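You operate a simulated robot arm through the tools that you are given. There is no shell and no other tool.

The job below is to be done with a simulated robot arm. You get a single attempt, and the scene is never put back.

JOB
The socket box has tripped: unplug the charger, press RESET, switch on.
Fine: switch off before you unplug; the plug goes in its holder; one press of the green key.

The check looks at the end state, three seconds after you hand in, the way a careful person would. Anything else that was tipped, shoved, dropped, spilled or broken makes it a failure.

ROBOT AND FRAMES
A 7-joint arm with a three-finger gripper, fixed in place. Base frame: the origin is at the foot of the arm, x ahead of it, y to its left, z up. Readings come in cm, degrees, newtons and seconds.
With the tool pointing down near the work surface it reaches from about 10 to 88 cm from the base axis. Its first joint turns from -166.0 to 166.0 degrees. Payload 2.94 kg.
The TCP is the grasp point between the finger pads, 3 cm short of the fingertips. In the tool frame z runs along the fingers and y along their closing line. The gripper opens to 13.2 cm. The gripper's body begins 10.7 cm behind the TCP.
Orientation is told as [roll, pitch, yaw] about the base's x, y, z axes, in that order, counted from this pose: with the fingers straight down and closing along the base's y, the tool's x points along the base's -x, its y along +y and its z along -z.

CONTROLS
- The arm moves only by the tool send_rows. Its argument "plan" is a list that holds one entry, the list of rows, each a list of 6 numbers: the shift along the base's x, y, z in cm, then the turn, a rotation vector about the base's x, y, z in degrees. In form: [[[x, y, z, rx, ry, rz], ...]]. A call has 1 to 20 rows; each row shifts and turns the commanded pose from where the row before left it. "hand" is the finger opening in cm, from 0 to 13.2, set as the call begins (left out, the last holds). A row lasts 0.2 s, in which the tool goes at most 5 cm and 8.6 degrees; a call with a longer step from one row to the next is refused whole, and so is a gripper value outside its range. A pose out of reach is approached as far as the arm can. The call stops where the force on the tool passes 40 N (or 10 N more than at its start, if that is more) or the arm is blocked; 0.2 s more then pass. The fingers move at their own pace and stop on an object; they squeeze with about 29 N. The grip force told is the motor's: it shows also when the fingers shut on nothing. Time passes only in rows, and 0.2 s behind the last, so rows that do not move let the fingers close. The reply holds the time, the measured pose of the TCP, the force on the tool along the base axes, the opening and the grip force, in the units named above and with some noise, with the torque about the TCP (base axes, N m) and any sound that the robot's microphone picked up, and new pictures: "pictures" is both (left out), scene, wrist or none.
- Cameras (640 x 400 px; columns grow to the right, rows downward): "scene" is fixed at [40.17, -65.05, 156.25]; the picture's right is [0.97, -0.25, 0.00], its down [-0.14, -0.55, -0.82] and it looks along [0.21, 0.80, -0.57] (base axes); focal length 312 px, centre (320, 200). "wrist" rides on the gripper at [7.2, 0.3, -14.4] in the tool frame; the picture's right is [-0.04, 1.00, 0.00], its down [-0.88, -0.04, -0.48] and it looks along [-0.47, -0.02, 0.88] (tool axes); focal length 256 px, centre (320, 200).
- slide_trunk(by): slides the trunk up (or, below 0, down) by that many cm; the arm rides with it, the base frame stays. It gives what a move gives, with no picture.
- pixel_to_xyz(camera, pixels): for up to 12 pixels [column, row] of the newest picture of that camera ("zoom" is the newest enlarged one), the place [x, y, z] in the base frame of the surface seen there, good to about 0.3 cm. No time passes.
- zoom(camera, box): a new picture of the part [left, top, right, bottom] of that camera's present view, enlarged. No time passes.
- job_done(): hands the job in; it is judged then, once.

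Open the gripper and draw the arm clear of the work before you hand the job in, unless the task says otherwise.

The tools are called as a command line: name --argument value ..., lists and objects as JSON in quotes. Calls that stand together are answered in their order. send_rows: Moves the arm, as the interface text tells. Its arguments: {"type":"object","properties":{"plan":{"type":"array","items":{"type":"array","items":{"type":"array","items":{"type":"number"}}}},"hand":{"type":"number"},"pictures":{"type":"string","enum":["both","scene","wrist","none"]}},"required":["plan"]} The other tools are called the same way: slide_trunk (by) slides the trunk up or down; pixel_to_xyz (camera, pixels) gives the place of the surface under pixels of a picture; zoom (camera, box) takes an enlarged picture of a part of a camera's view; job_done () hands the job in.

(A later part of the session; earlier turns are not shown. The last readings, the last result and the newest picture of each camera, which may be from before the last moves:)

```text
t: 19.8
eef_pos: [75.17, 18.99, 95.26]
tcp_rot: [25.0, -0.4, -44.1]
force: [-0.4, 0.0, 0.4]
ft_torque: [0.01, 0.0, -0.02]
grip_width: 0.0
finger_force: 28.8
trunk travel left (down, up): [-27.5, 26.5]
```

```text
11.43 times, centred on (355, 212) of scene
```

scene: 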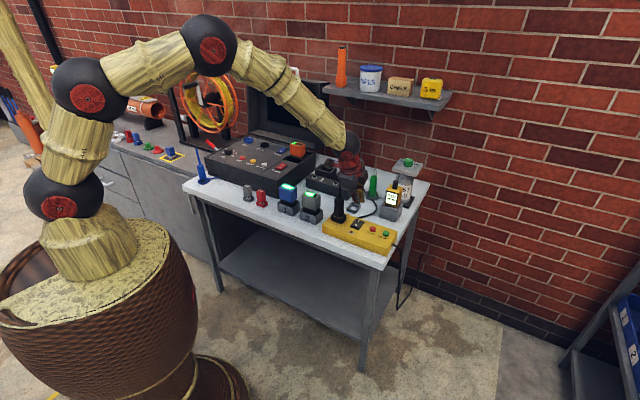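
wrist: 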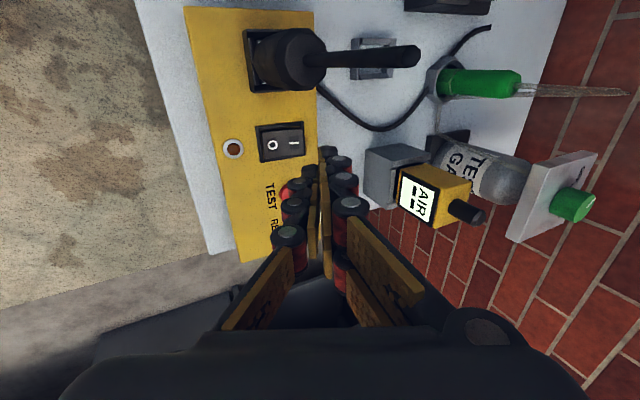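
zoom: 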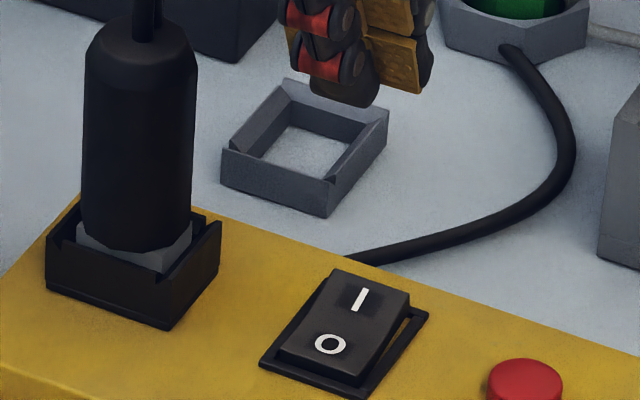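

The rocker's I end is now raised and O is flush: the switch is OFF. Next I raise, straighten the tool at yaw −44°, open to 8 cm and move above the plug at (70.7, 24.7), with tips above the cord top (z≈101).

send_rows --plan '[[[0, 0, 3.2, -4.42, 4.42, 0], [0, 0, 3.2, -4.42, 4.42, 0], [0, 0, 3.2, -4.42, 4.42, 0], [0, 0, 3.2, -4.42, 4.42, 0], [0, 0, 1.0, 0, 0, 0], [-1.53, 1.92, 0, 0, 0, 0], [-1.53, 1.92, 0, 0, 0, 0], [-1.53, 1.92, 0, 0, 0, 0], [0, 0, 0, 0, 0, 0]]]' --hand 8

zoom --camera "wrist" --box '[240, 60, 400, 200]'

zoom --camera "scene" --box '[305, 130, 395, 240]'

```text
t: 21.8
eef_pos: [70.68, 24.54, 109.2]
tcp_rot: [0.0, 0.0, -44.0]
force: [0.5, 0.2, 1.4]
ft_torque: [-0.01, 0.0, 0.01]
grip_width: 7.98
finger_force: 0.0
trunk travel left (down, up): [-27.5, 26.5]
```

scene: 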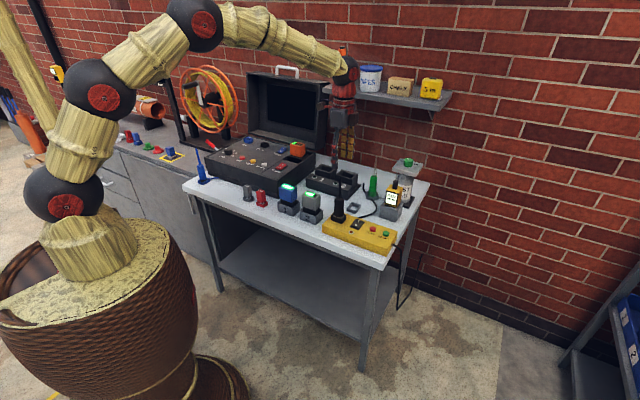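
wrist: 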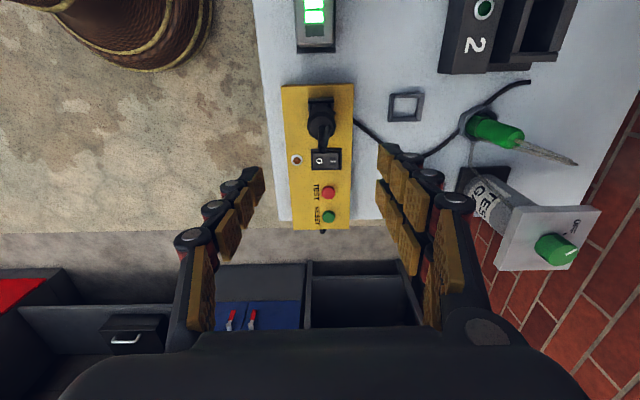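

```text
2.86 times, centred on (320, 130) of wrist
```

zoom: 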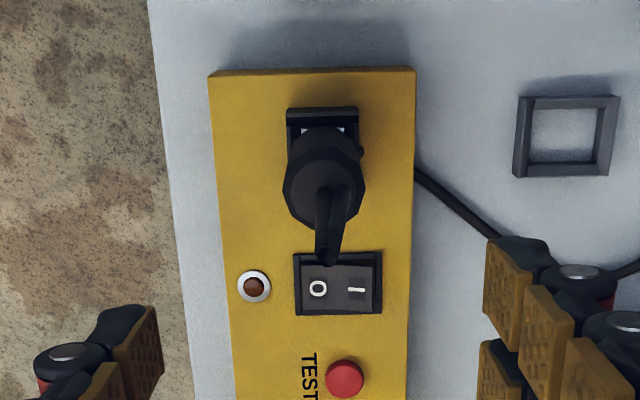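

```text
3.64 times, centred on (350, 185) of scene
```

zoom: 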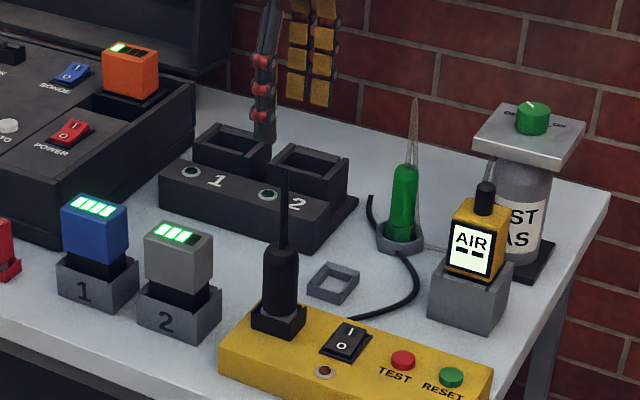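

The plug is about 0.15–0.2 cm to the +v side of the tool axis (cord at col 322, plug at 321–322). I correct that and descend around the plug to z≈92.5, with the fingers open at 8 cm.

send_rows --plan '[[[0.1, 0.1, -2.5, 0, 0, 0], [0, 0, -3, 0, 0, 0], [0, 0, -3, 0, 0, 0], [0, 0, -3, 0, 0, 0], [0, 0, -2.5, 0, 0, 0], [0, 0, -1.5, 0, 0, 0], [0, 0, -1, 0, 0, 0], [0, 0, 0, 0, 0, 0]]]' --hand 8

zoom --camera "scene" --box '[310, 155, 380, 225]'

```text
t: 23.6
eef_pos: [70.82, 24.76, 92.8]
tcp_rot: [0.0, 0.1, -44.0]
force: [0.1, 0.6, -0.1]
ft_torque: [0.01, 0.0, 0.01]
grip_width: 8.02
finger_force: 0.0
trunk travel left (down, up): [-27.5, 26.5]
```

scene: 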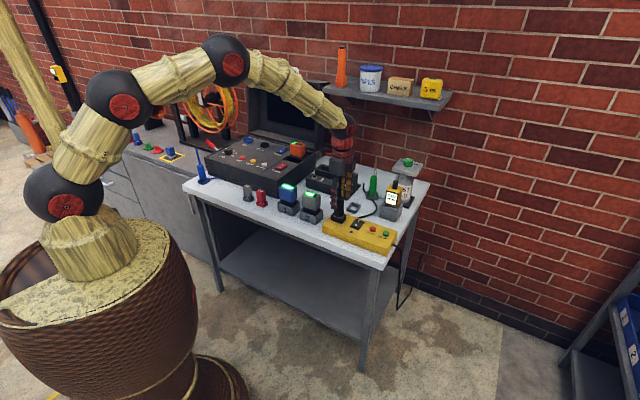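
wrist: 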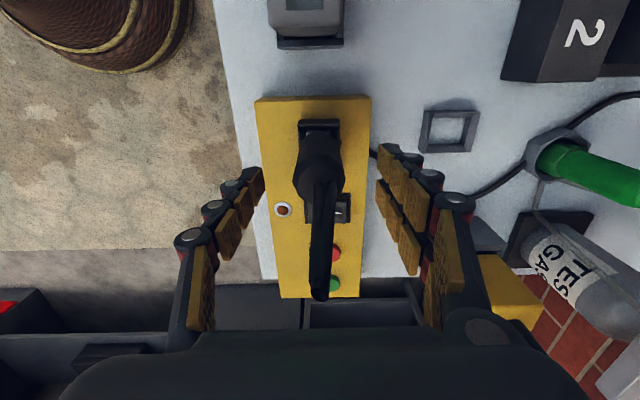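

```text
5.71 times, centred on (345, 190) of scene
```

zoom: 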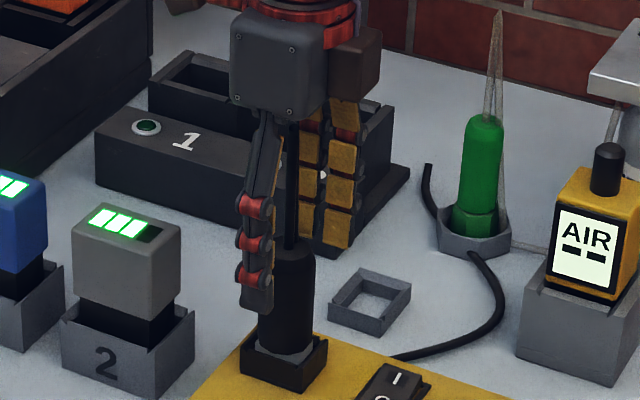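

The front finger overlaps the plug's upper half; the cord top nears the palm. I check the palm's underside and cord top heights before lowering the last centimetre.

pixel_to_xyz --camera "zoom" --pixels '[[245, 92], [300, 108], [290, 125], [291, 135], [290, 180], [255, 305], [340, 110], [265, 300], [335, 245]]'

pixel_to_xyz --camera "wrist" --pixels '[[318, 296], [318, 285], [320, 250], [320, 200], [318, 175], [260, 175], [385, 150]]'

```text
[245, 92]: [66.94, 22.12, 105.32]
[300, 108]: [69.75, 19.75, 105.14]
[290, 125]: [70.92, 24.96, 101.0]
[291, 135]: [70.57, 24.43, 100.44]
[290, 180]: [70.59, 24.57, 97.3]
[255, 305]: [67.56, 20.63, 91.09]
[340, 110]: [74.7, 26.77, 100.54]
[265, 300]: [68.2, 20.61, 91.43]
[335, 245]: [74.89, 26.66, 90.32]
```

```text
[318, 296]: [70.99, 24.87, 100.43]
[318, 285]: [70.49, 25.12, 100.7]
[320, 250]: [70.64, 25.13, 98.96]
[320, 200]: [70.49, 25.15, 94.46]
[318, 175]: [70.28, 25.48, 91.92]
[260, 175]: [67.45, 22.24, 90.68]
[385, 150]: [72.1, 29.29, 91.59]
```

Palm underside ≥103.4 and cord top ≈101.0, so lowering 1.3 cm is safe. I lower, then close on the plug.

send_rows --plan '[[[0, 0, -0.7, 0, 0, 0], [0, 0, -0.6, 0, 0, 0], [0, 0, 0, 0, 0, 0]]]' --hand 8 --pictures "none"

send_rows --plan '[[[0, 0, 0, 0, 0, 0], [0, 0, 0, 0, 0, 0], [0, 0, 0, 0, 0, 0], [0, 0, 0, 0, 0, 0], [0, 0, 0, 0, 0, 0], [0, 0, 0, 0, 0, 0]]]' --hand 0

zoom --camera "scene" --box '[310, 155, 380, 225]'

```text
t: 24.4
eef_pos: [70.86, 24.66, 91.35]
tcp_rot: [0.0, 0.1, -44.0]
force: [-0.2, 0.0, -0.2]
ft_torque: [0.01, 0.02, -0.04]
grip_width: 8.01
finger_force: 0.0
trunk travel left (down, up): [-27.5, 26.5]
```

```text
t: 25.8
eef_pos: [70.74, 24.74, 91.26]
tcp_rot: [0.0, 0.0, -44.0]
force: [-0.7, 0.4, 0.2]
ft_torque: [-0.04, 0.06, -0.05]
grip_width: 3.4
finger_force: 29.1
trunk travel left (down, up): [-27.5, 26.5]
```

scene: 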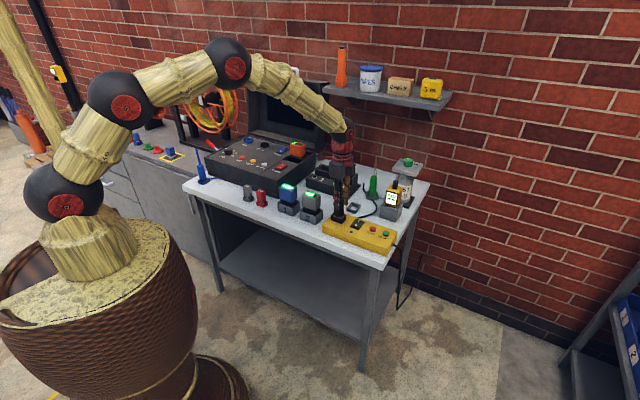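
wrist: 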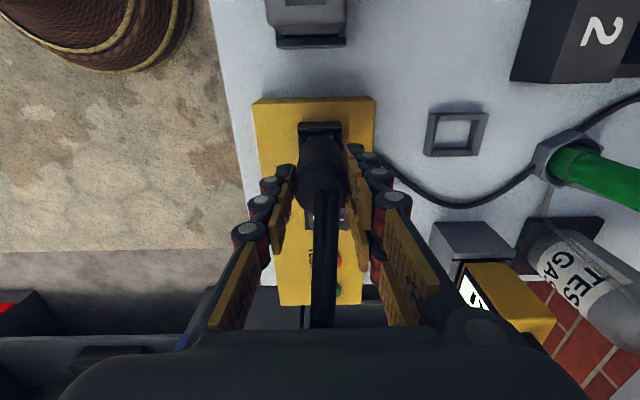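

```text
5.71 times, centred on (345, 190) of scene
```

zoom: 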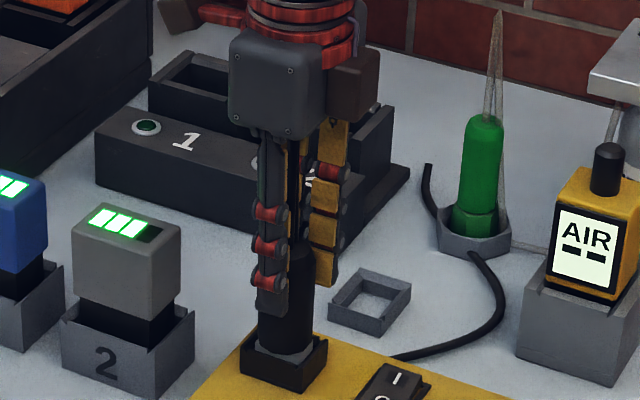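

Gripped the plug (width 3.4 cm, 29 N). I now pull straight up in small steps.

send_rows --plan '[[[0, 0, 0.2, 0, 0, 0], [0, 0, 0.2, 0, 0, 0], [0, 0, 0.3, 0, 0, 0], [0, 0, 0.3, 0, 0, 0]]]' --hand 0 --pictures "none"

zoom --camera "scene" --box '[310, 155, 380, 225]'

```text
t: 26.8
eef_pos: [70.85, 24.77, 92.25]
tcp_rot: [0.0, -0.1, -43.9]
force: [0.7, -0.2, -1.5]
ft_torque: [0.0, 0.01, 0.02]
grip_width: 3.41
finger_force: 28.9
trunk travel left (down, up): [-27.5, 26.5]
```

```text
5.71 times, centred on (345, 190) of scene
```

zoom: 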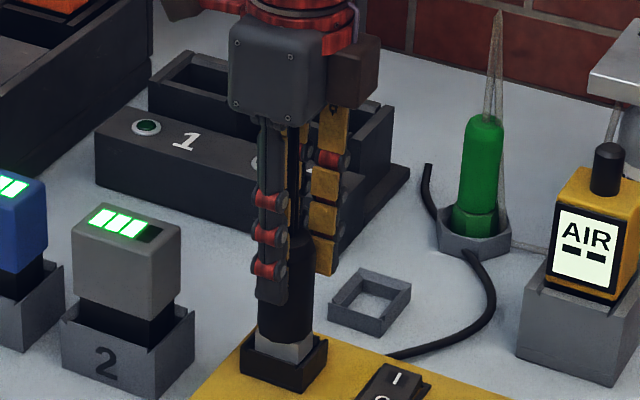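

The plug rises with the hand (gray base now visible at (285,350)), with only ~1.5 N. I continue straight up 9 cm.

send_rows --plan '[[[0, 0, 0.5, 0, 0, 0], [0, 0, 0.5, 0, 0, 0], [0, 0, 1, 0, 0, 0], [0, 0, 1, 0, 0, 0], [0, 0, 2, 0, 0, 0], [0, 0, 2, 0, 0, 0], [0, 0, 1.5, 0, 0, 0], [0, 0, 0.5, 0, 0, 0], [0, 0, 0, 0, 0, 0]]]' --hand 0

zoom --camera "scene" --box '[310, 155, 380, 225]'

zoom --camera "wrist" --box '[240, 80, 400, 200]'

```text
t: 28.8
eef_pos: [70.91, 24.71, 101.04]
tcp_rot: [0.1, 0.0, -44.0]
force: [-0.3, 0.3, -1.2]
ft_torque: [0.0, 0.03, 0.03]
grip_width: 3.39
finger_force: 28.8
trunk travel left (down, up): [-27.5, 26.5]
```

scene: 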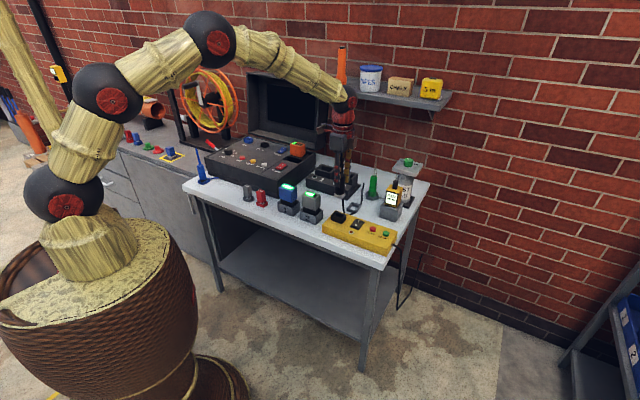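
wrist: 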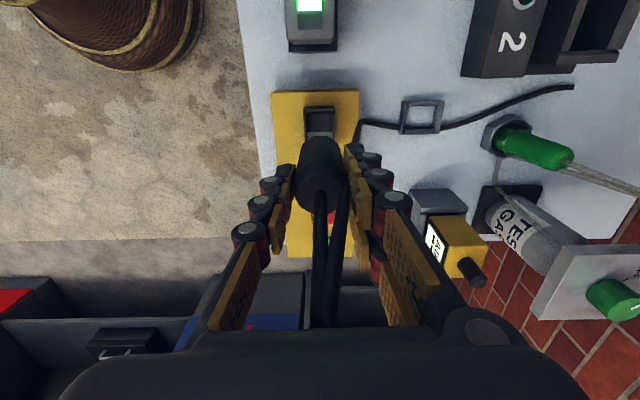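

```text
5.71 times, centred on (345, 190) of scene
```

zoom: 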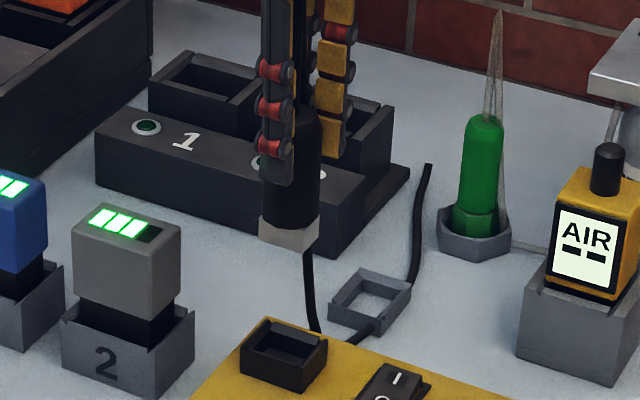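

```text
3.33 times, centred on (320, 140) of wrist
```

zoom: 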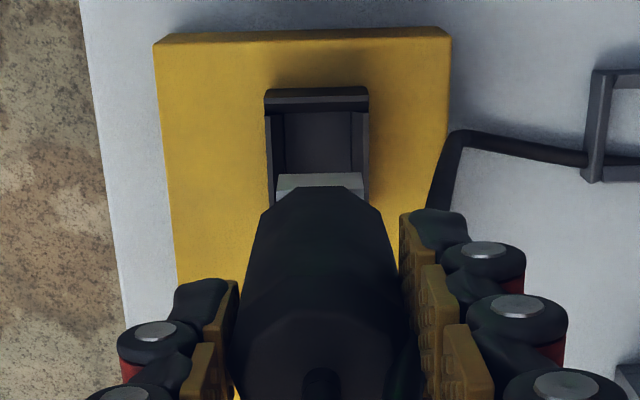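

The plug is out; socket empty. A cable now runs across the holder at (420,115) in the wrist view; I zoom in there to see whether it lies in the holder's opening.

zoom --camera "wrist" --box '[340, 70, 590, 170]'

zoom --camera "scene" --box '[335, 180, 395, 230]'

```text
2.56 times, centred on (465, 120) of wrist
```

zoom: 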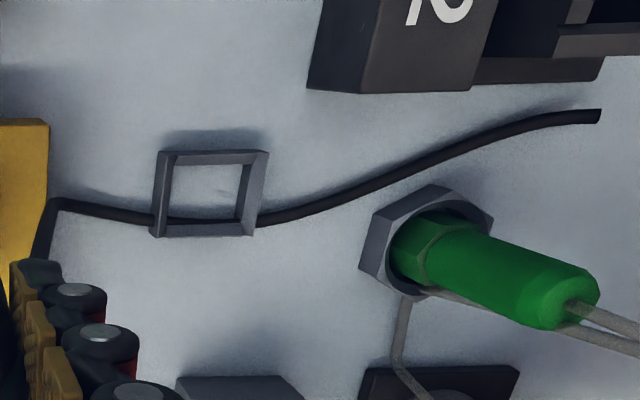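

```text
8.00 times, centred on (365, 205) of scene
```

zoom: 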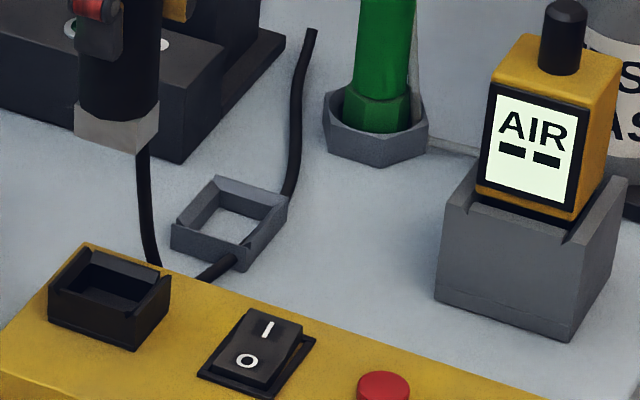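

The cable visibly passes through the holder walls, so it is only drawn, not a solid obstacle. I measure the plug's exposed base, the empty socket and the holder opening.

pixel_to_xyz --camera "zoom" --pixels '[[78, 120], [78, 138], [134, 126], [134, 150], [157, 108], [157, 122], [100, 270], [75, 265], [130, 290], [150, 285], [105, 300], [155, 305]]'

zoom --camera "wrist" --box '[290, 85, 360, 155]'

pixel_to_xyz --camera "zoom" --pixels '[[140, 190], [275, 190], [160, 250], [255, 250], [165, 350], [255, 350], [205, 330], [130, 220], [300, 220], [220, 240], [215, 385], [200, 370]]'

```text
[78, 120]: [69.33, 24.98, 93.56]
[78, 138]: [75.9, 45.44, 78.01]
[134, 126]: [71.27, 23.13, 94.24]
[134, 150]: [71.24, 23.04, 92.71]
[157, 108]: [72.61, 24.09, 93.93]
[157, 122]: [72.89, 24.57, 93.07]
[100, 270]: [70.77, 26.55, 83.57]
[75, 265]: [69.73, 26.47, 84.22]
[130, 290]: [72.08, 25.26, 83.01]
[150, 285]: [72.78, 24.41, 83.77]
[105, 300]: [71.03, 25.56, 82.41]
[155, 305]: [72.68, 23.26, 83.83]
```

```text
5.71 times, centred on (325, 120) of wrist
```

zoom: 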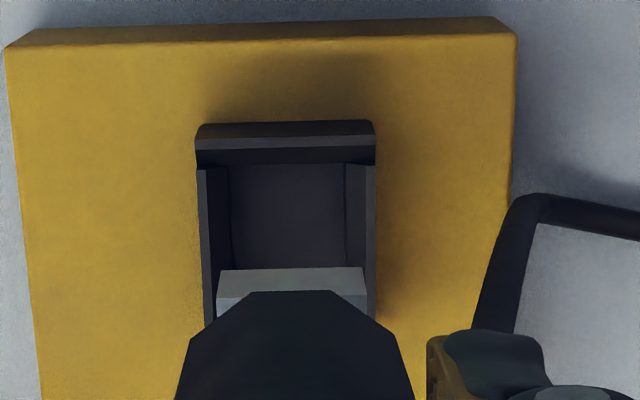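

```text
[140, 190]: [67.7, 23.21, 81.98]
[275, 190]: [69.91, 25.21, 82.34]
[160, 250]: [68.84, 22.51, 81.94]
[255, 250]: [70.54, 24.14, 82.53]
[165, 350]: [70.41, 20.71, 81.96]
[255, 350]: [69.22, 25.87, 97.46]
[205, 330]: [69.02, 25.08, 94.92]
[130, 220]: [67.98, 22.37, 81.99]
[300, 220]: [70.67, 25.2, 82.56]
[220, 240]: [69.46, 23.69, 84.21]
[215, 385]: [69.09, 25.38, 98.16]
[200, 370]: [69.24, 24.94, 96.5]
```

The base is ≈3.2 × 2.2 cm with its bottom ≈8.5 cm below the TCP; after a +90° turn it suits the holder (≈2.75 × 3.6). The holder is at 87.8 cm radius, near the reach limit, so I check the shoulder and wrist heights to decide about the trunk.

pixel_to_xyz --camera "scene" --pixels '[[65, 207], [50, 190], [107, 102], [90, 85], [215, 38], [345, 108], [343, 125], [345, 98]]'

```text
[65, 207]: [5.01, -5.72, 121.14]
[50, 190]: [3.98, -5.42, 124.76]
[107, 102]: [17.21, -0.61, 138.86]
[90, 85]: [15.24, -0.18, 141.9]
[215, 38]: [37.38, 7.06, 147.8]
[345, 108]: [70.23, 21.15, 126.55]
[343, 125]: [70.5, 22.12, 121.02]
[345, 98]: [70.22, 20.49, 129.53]
```

The shoulder is at z≈122, so reach at the holder should be fine. I check the shelf's left/front edge since the wrist will pass near it over the holder.

pixel_to_xyz --camera "scene" --pixels '[[325, 92], [330, 95], [345, 75], [362, 98], [380, 101], [420, 108], [432, 110], [440, 108], [342, 85]]'

zoom --camera "scene" --box '[310, 40, 470, 140]'

```text
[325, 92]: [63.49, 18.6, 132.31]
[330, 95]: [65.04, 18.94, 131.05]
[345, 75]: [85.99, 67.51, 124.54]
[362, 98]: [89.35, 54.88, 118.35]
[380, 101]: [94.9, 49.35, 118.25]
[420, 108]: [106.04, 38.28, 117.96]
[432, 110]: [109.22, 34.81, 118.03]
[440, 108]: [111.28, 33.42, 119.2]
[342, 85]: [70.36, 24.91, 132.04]
```

```text
4.00 times, centred on (390, 90) of scene
```

zoom: 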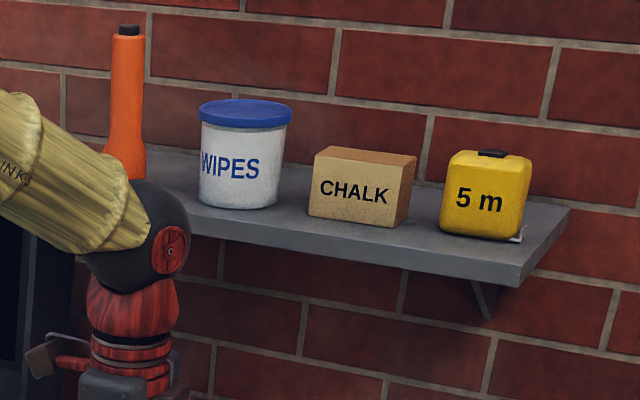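

The shelf edge is 20 cm behind the holder, so clear. I carry the plug over the holder at (80.63, 34.65) while turning it +90°, keeping z≈101.

send_rows --plan '[[[0.88, 0.89, 0, 0, 0, 8.18], [0.88, 0.89, 0, 0, 0, 8.18], [0.88, 0.89, 0, 0, 0, 8.18], [0.88, 0.89, 0, 0, 0, 8.18], [0.88, 0.89, 0, 0, 0, 8.18], [0.88, 0.89, 0, 0, 0, 8.18], [0.88, 0.89, 0, 0, 0, 8.18], [0.88, 0.89, 0, 0, 0, 8.18], [0.88, 0.89, 0, 0, 0, 8.18], [0.88, 0.89, 0, 0, 0, 8.18], [0.88, 0.89, 0, 0, 0, 8.2], [0, 0, 0, 0, 0, 0], [0, 0, 0, 0, 0, 0]]]' --hand 0

zoom --camera "scene" --box '[320, 150, 400, 230]'

zoom --camera "wrist" --box '[250, 80, 390, 200]'

```text
t: 31.6
eef_pos: [80.62, 34.52, 101.34]
tcp_rot: [0.0, 0.0, 46.0]
force: [0.5, -0.1, -0.5]
ft_torque: [0.0, -0.07, 0.03]
grip_width: 3.39
finger_force: 29.2
trunk travel left (down, up): [-27.5, 26.5]
```

scene: 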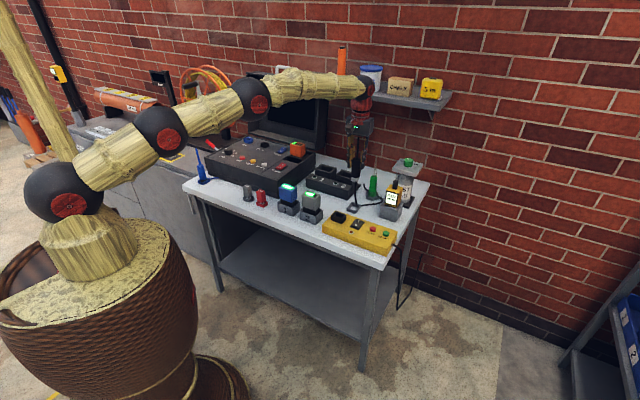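
wrist: 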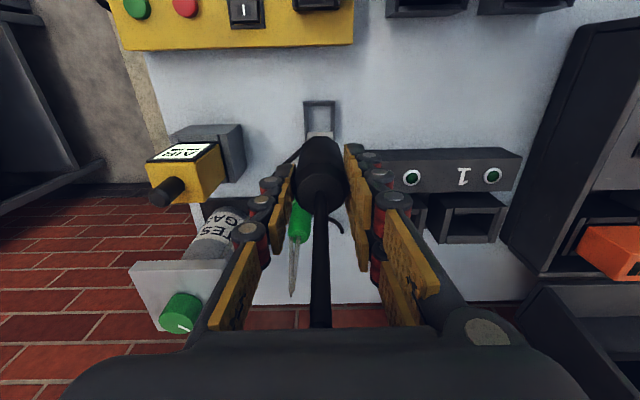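

```text
5.00 times, centred on (360, 190) of scene
```

zoom: 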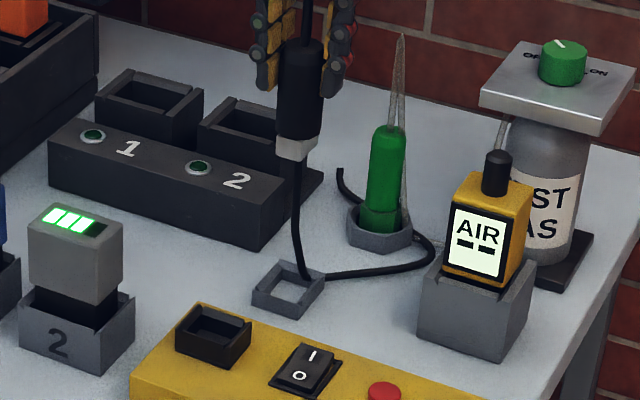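

```text
3.33 times, centred on (320, 140) of wrist
```

zoom: 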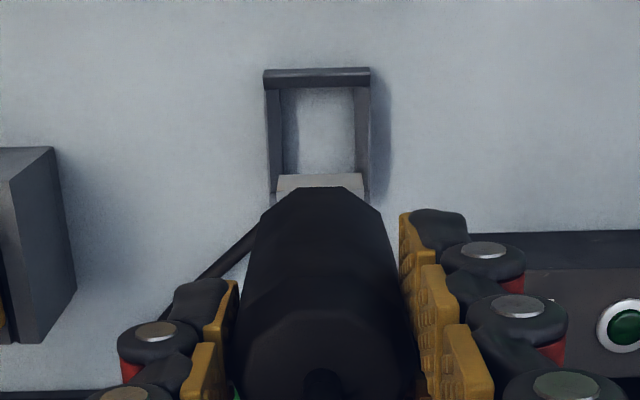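

The holder opening (zoom (318,130)) and plug base (320,185) line up well in the wrist view; I zoom closer to measure the residual offset.

zoom --camera "wrist" --box '[290, 90, 350, 145]'

```text
7.27 times, centred on (320, 118) of wrist
```

zoom: 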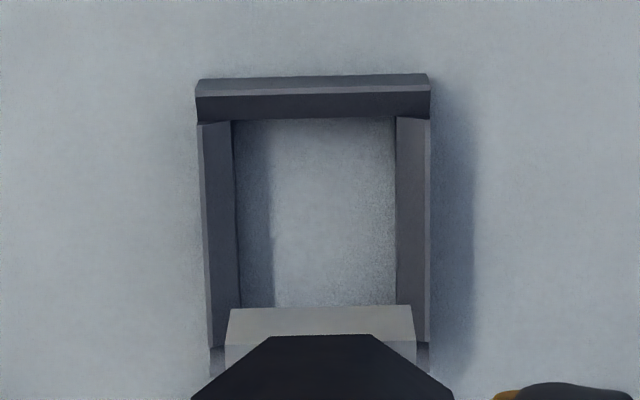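

Alignment is within ~0.1 cm. I make a small correction and lower the plug until its base is ~1 cm above the holder rim.

send_rows --plan '[[[0.08, 0.05, -2.5, 0, 0, 0], [0, 0, -2.5, 0, 0, 0], [0, 0, -2.5, 0, 0, 0], [0, 0, -2.5, 0, 0, 0], [0, 0, -1.3, 0, 0, 0], [0, 0, -0.7, 0, 0, 0], [0, 0, 0, 0, 0, 0]]]' --hand 0

zoom --camera "scene" --box '[335, 180, 375, 220]'

zoom --camera "wrist" --box '[280, 90, 360, 160]'

```text
t: 33.2
eef_pos: [80.58, 34.67, 89.19]
tcp_rot: [0.0, 0.0, 45.9]
force: [0.5, 0.1, -0.1]
ft_torque: [0.01, -0.03, -0.03]
grip_width: 3.39
finger_force: 29.0
trunk travel left (down, up): [-27.5, 26.5]
```

scene: 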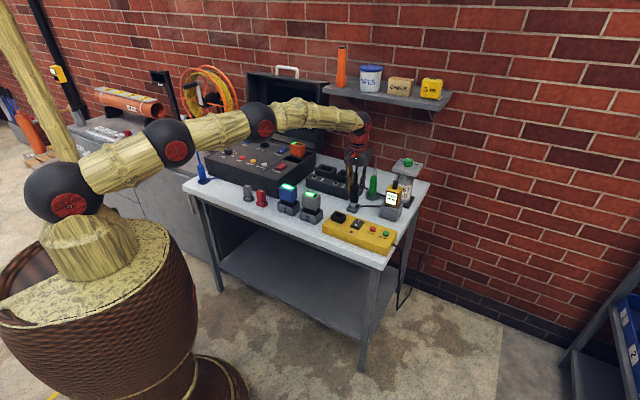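
wrist: 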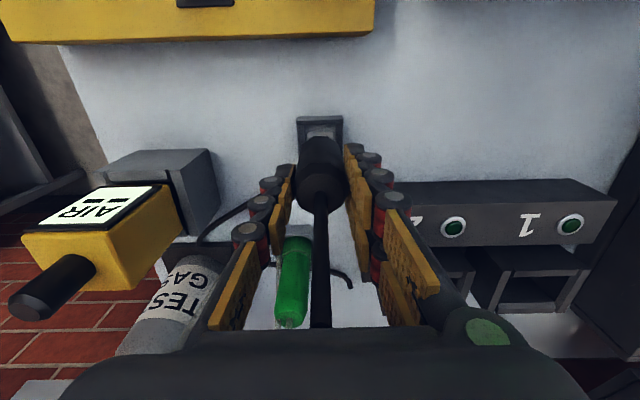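

```text
10.00 times, centred on (355, 200) of scene
```

zoom: 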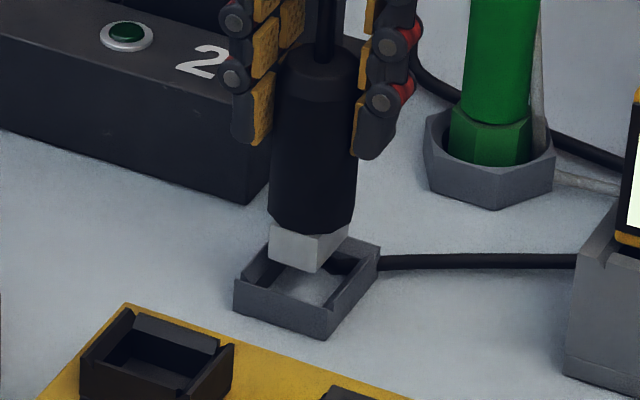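

```text
5.71 times, centred on (320, 125) of wrist
```

zoom: 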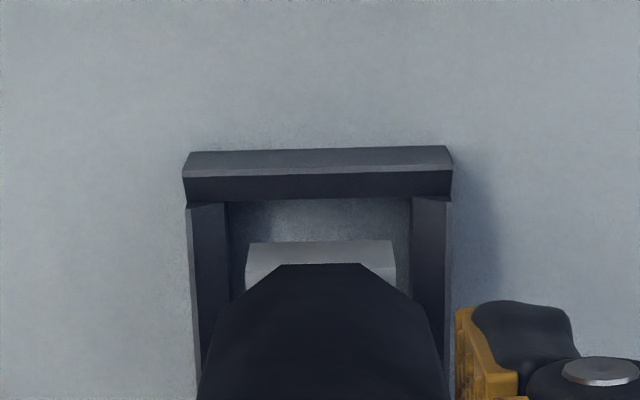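

The base is aligned over the opening (wrist zoom: base 247–395, opening 228–411). I lower it in, watching the force.

send_rows --plan '[[[0, 0, -0.4, 0, 0, 0], [0, 0, -0.4, 0, 0, 0], [0, 0, -0.3, 0, 0, 0], [0, 0, -0.3, 0, 0, 0], [0, 0, -0.2, 0, 0, 0]]]' --hand 0

zoom --camera "scene" --box '[335, 180, 375, 220]'

zoom --camera "wrist" --box '[280, 90, 360, 160]'

```text
t: 34.4
eef_pos: [80.76, 34.61, 87.57]
tcp_rot: [0.1, -0.1, 45.9]
force: [0.2, 0.7, -0.9]
ft_torque: [-0.03, 0.0, 0.01]
grip_width: 3.39
finger_force: 29.3
trunk travel left (down, up): [-27.5, 26.5]
```

scene: 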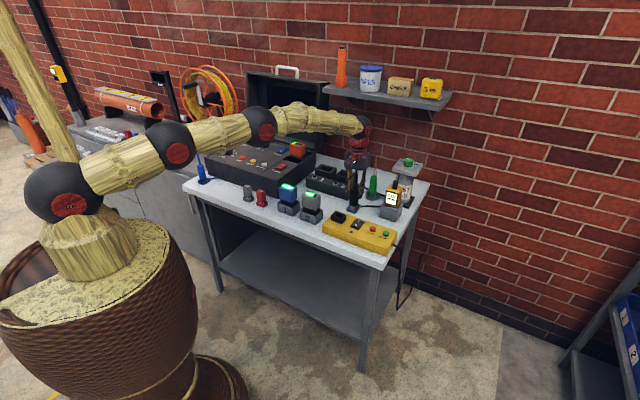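
wrist: 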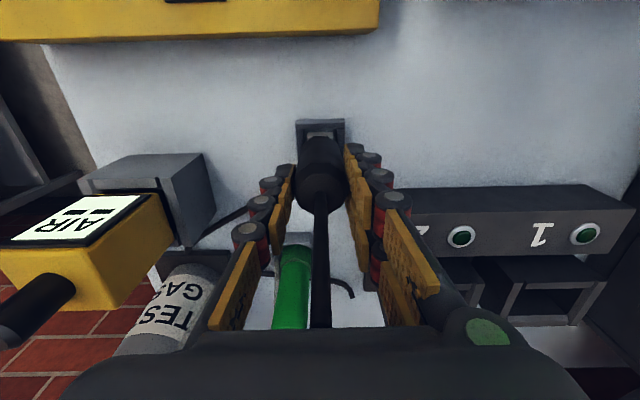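

```text
10.00 times, centred on (355, 200) of scene
```

zoom: 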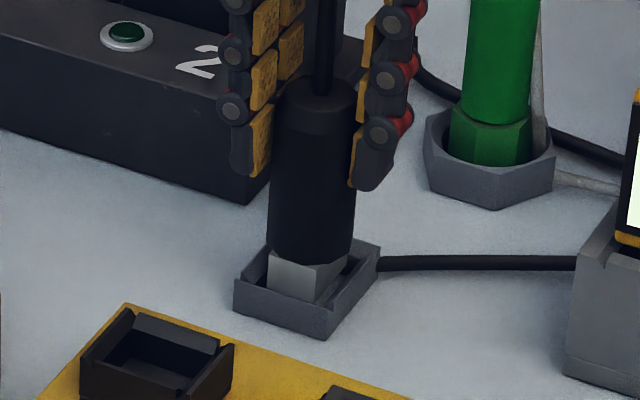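

```text
5.71 times, centred on (320, 125) of wrist
```

zoom: 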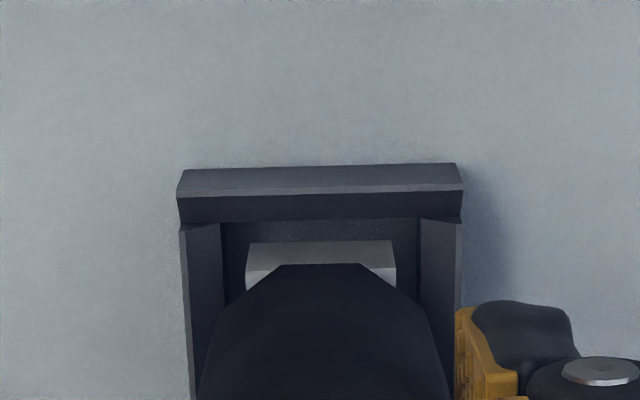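

The base has entered the holder freely. I continue lowering in small steps until it touches the floor.

send_rows --plan '[[[0, 0, -0.2, 0, 0, 0], [0, 0, -0.2, 0, 0, 0], [0, 0, -0.2, 0, 0, 0], [0, 0, -0.1, 0, 0, 0]]]' --hand 0 --pictures "none"

zoom --camera "scene" --box '[335, 180, 375, 220]'

```text
t: 35.4
eef_pos: [80.56, 34.57, 86.87]
tcp_rot: [-0.1, 0.0, 45.9]
force: [0.4, 0.4, -0.6]
ft_torque: [-0.01, -0.01, 0.03]
grip_width: 3.4
finger_force: 28.6
trunk travel left (down, up): [-27.5, 26.5]
```

```text
10.00 times, centred on (355, 200) of scene
```

zoom: 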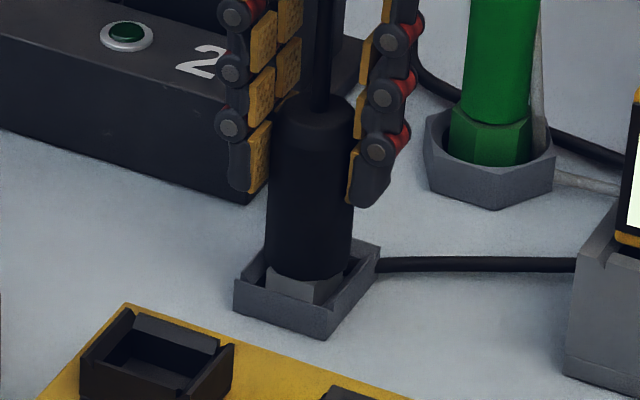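

No floor contact yet at 86.87; a few more small steps.

send_rows --plan '[[[0, 0, -0.1, 0, 0, 0], [0, 0, -0.1, 0, 0, 0], [0, 0, -0.1, 0, 0, 0]]]' --hand 0 --pictures "none"

```text
t: 36.2
eef_pos: [80.57, 34.53, 86.84]
tcp_rot: [-0.1, -0.2, 46.0]
force: [-3.4, -2.4, 9.2]
ft_torque: [-0.24, 0.33, 0.01]
grip_width: 3.37
finger_force: 29.0
trunk travel left (down, up): [-27.5, 26.5]
```

Contact with 9.2 N upward at ≈86.8. I check in the pictures that the plug is fully seated.

zoom --camera "scene" --box '[335, 180, 375, 220]'

zoom --camera "wrist" --box '[280, 90, 360, 160]'

```text
10.00 times, centred on (355, 200) of scene
```

zoom: 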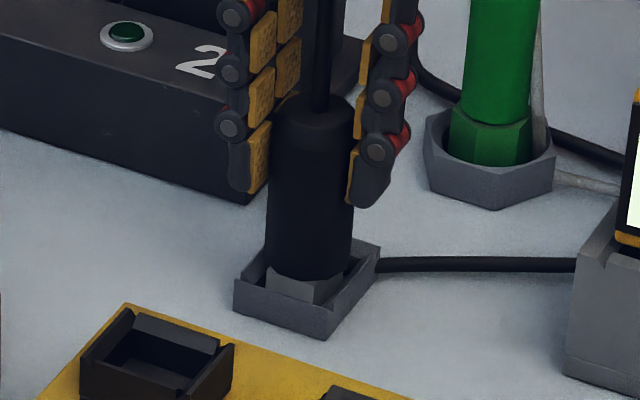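

```text
5.71 times, centred on (320, 125) of wrist
```

zoom: 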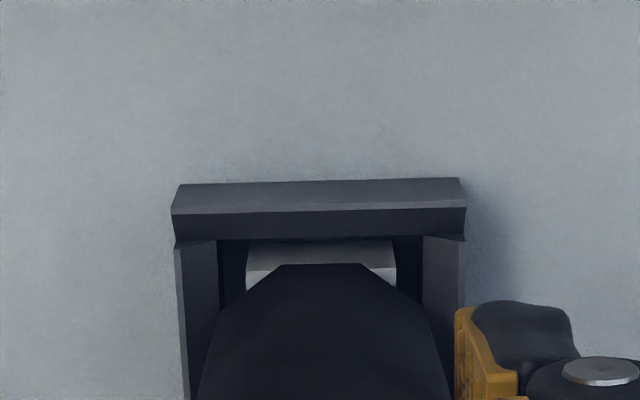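

The plug sits in the holder at the same depth as it had in the socket (base bottom ≈78.0). I relieve the pressing force slightly before releasing.

send_rows --plan '[[[-0.05, -0.05, 0.12, 0, 0, 0], [0, 0, 0, 0, 0, 0]]]' --hand 0 --pictures "none"

```text
t: 36.8
eef_pos: [80.51, 34.45, 86.9]
tcp_rot: [0.0, -0.1, 46.0]
force: [4.1, 2.6, 6.6]
ft_torque: [0.16, -0.26, -0.01]
grip_width: 3.38
finger_force: 28.9
trunk travel left (down, up): [-27.5, 26.5]
```

The lateral force flips with a tiny move, i.e. it is just floor friction – the plug stands on the floor. I centre back, unload a little more and open to 6.5 cm.

send_rows --plan '[[[0.03, 0.03, 0.1, 0, 0, 0], [0, 0, 0, 0, 0, 0]]]' --hand 0 --pictures "none"

send_rows --plan '[[[0, 0, 0, 0, 0, 0], [0, 0, 0, 0, 0, 0], [0, 0, 0, 0, 0, 0], [0, 0, 0, 0, 0, 0]]]' --hand 6.5

zoom --camera "scene" --box '[325, 165, 385, 220]'

```text
t: 37.4
eef_pos: [80.55, 34.69, 86.84]
tcp_rot: [0.0, 0.0, 46.0]
force: [3.1, -0.3, 4.6]
ft_torque: [-0.01, -0.29, -0.01]
grip_width: 3.35
finger_force: 29.6
trunk travel left (down, up): [-27.5, 26.5]
```

```text
t: 38.4
eef_pos: [80.63, 34.7, 86.86]
tcp_rot: [0.1, 0.0, 46.0]
force: [0.4, 0.5, -0.4]
ft_torque: [0.0, -0.01, 0.02]
grip_width: 6.5
finger_force: 0.1
trunk travel left (down, up): [-27.5, 26.5]
```

scene: 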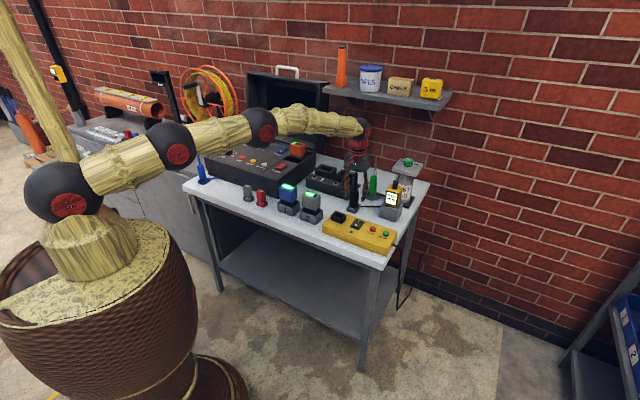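
wrist: 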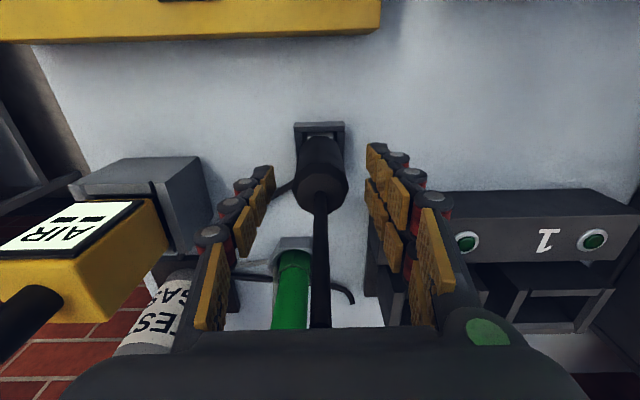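

```text
7.27 times, centred on (355, 192) of scene
```

zoom: 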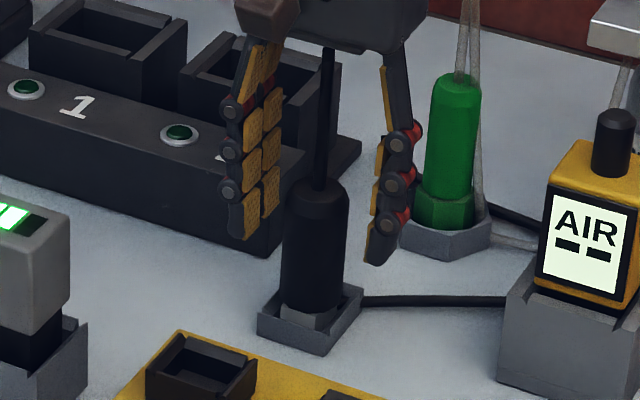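

The plug stands upright in the holder on its own. I rise straight up 16 cm so the tips clear the cord's top.

send_rows --plan '[[[0, 0, 0.5, 0, 0, 0], [0, 0, 1.5, 0, 0, 0], [0, 0, 3, 0, 0, 0], [0, 0, 3, 0, 0, 0], [0, 0, 3, 0, 0, 0], [0, 0, 3, 0, 0, 0], [0, 0, 2, 0, 0, 0], [0, 0, 0, 0, 0, 0]]]' --hand 6.5

zoom --camera "scene" --box '[320, 165, 400, 255]'

```text
t: 40.2
eef_pos: [80.51, 34.43, 102.96]
tcp_rot: [0.0, 0.1, 46.1]
force: [0.6, 0.5, -0.1]
ft_torque: [0.0, 0.01, -0.01]
grip_width: 6.52
finger_force: 0.1
trunk travel left (down, up): [-27.5, 26.5]
```

scene: 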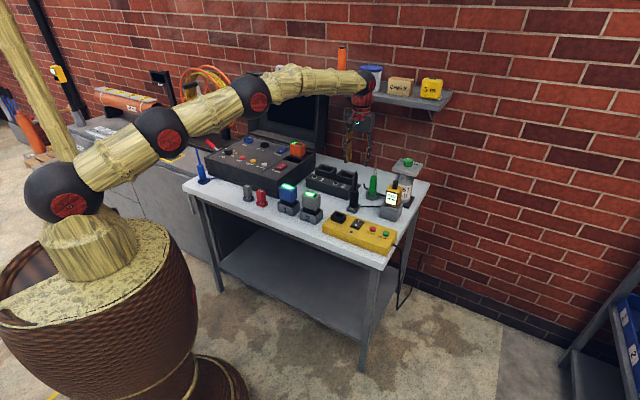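
wrist: 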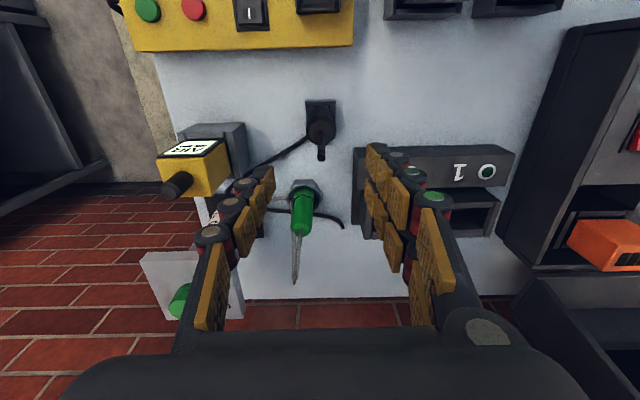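

```text
4.44 times, centred on (360, 210) of scene
```

zoom: 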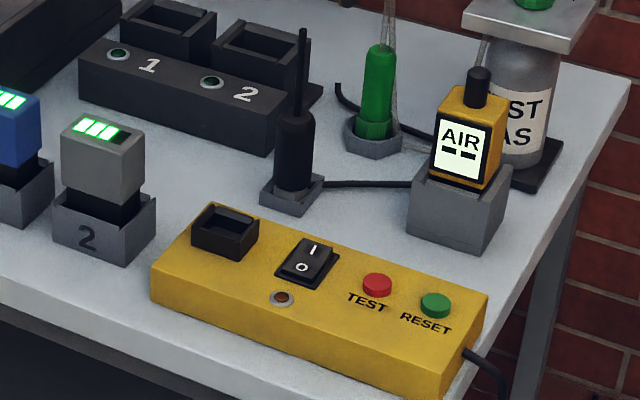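

The plug stays upright in the holder and the switch is off. Now RESET at (84.4, 12.3): I close the hand, move over there at z≈103, turning back to yaw −44° and leaning 25° so one finger edge will press the key.

send_rows --plan '[[[0.34, -2.04, 0, 0, 0, -8.18], [0.34, -2.04, 0, 0, 0, -8.18], [0.34, -2.04, 0, 0, 0, -8.18], [0.34, -2.04, 0, 0, 0, -8.18], [0.34, -2.04, 0, 0, 0, -8.18], [0.34, -2.04, 0, 0, 0, -8.18], [0.34, -2.04, 0, 0, 0, -8.18], [0.34, -2.04, 0, 0, 0, -8.18], [0.34, -2.04, 0, 0, 0, -8.18], [0.34, -2.04, 0, 0, 0, -8.18], [0.34, -2.04, 0, 0, 0, -8.2], [0, 0, 0, 4.42, -4.42, 0], [0, 0, 0, 4.42, -4.42, 0], [0, 0, 0, 4.42, -4.42, 0], [0, 0, 0, 4.42, -4.42, 0], [0, 0, 0, 0, 0, 0], [0, 0, 0, 0, 0, 0]]]' --hand 0

zoom --camera "scene" --box '[330, 160, 420, 250]'

zoom --camera "wrist" --box '[200, 60, 380, 200]'

```text
t: 43.8
eef_pos: [84.29, 12.06, 102.97]
tcp_rot: [25.0, -0.4, -44.2]
force: [0.3, 0.5, -0.4]
ft_torque: [-0.01, -0.03, -0.02]
grip_width: 0.02
finger_force: 28.6
trunk travel left (down, up): [-27.5, 26.5]
```

scene: 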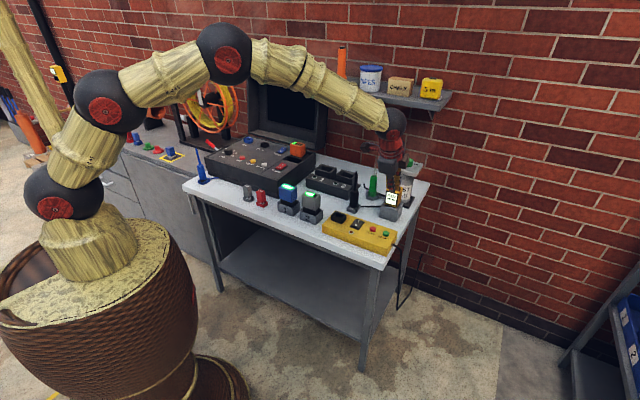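
wrist: 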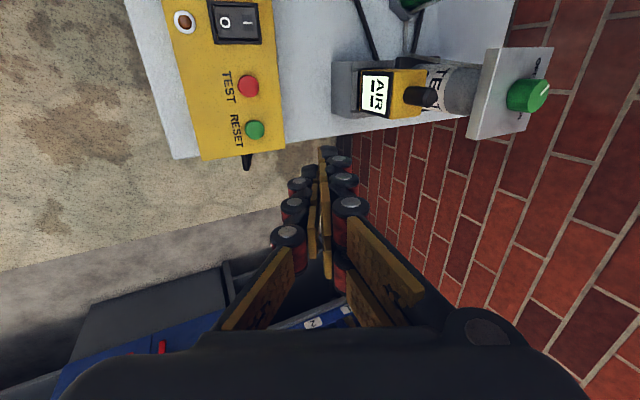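

```text
4.44 times, centred on (375, 205) of scene
```

zoom: 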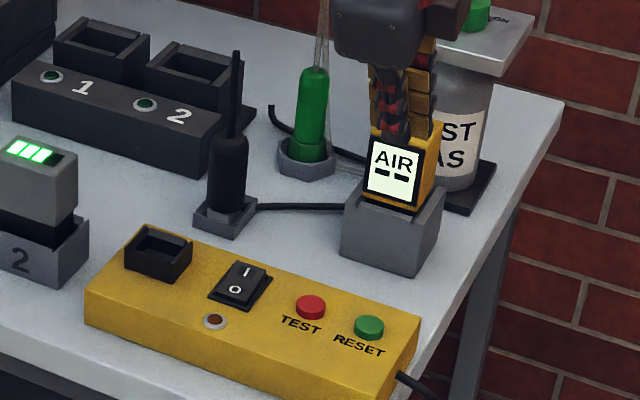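

```text
2.86 times, centred on (290, 130) of wrist
```

zoom: 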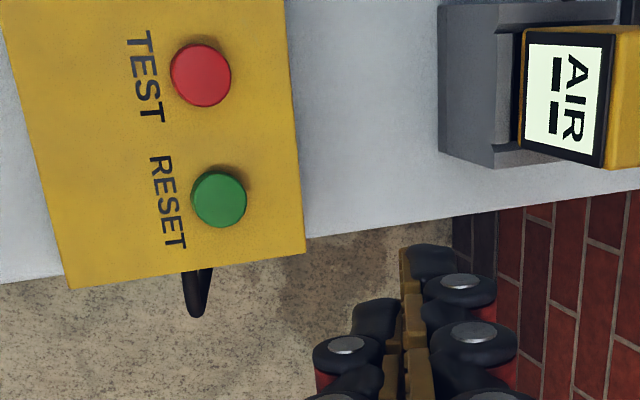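

I re-measure the RESET key in this view (zoom (219,198)).

pixel_to_xyz --camera "zoom" --pixels '[[219, 198], [198, 198], [240, 198], [219, 178], [219, 220], [205, 70], [270, 240]]'

zoom --camera "scene" --box '[360, 210, 410, 250]'

pixel_to_xyz --camera "scene" --pixels '[[385, 232], [386, 234], [373, 228]]'

```text
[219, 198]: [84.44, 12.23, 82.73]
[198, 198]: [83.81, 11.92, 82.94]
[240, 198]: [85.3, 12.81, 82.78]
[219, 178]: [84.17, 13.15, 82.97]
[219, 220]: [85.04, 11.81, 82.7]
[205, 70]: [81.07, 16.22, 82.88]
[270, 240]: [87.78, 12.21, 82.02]
```

```text
10.00 times, centred on (385, 230) of scene
```

zoom: 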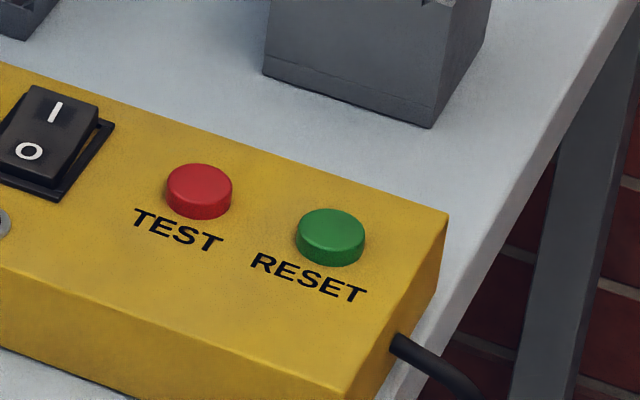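

```text
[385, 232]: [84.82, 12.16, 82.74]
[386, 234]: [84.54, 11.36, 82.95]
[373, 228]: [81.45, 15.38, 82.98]
```

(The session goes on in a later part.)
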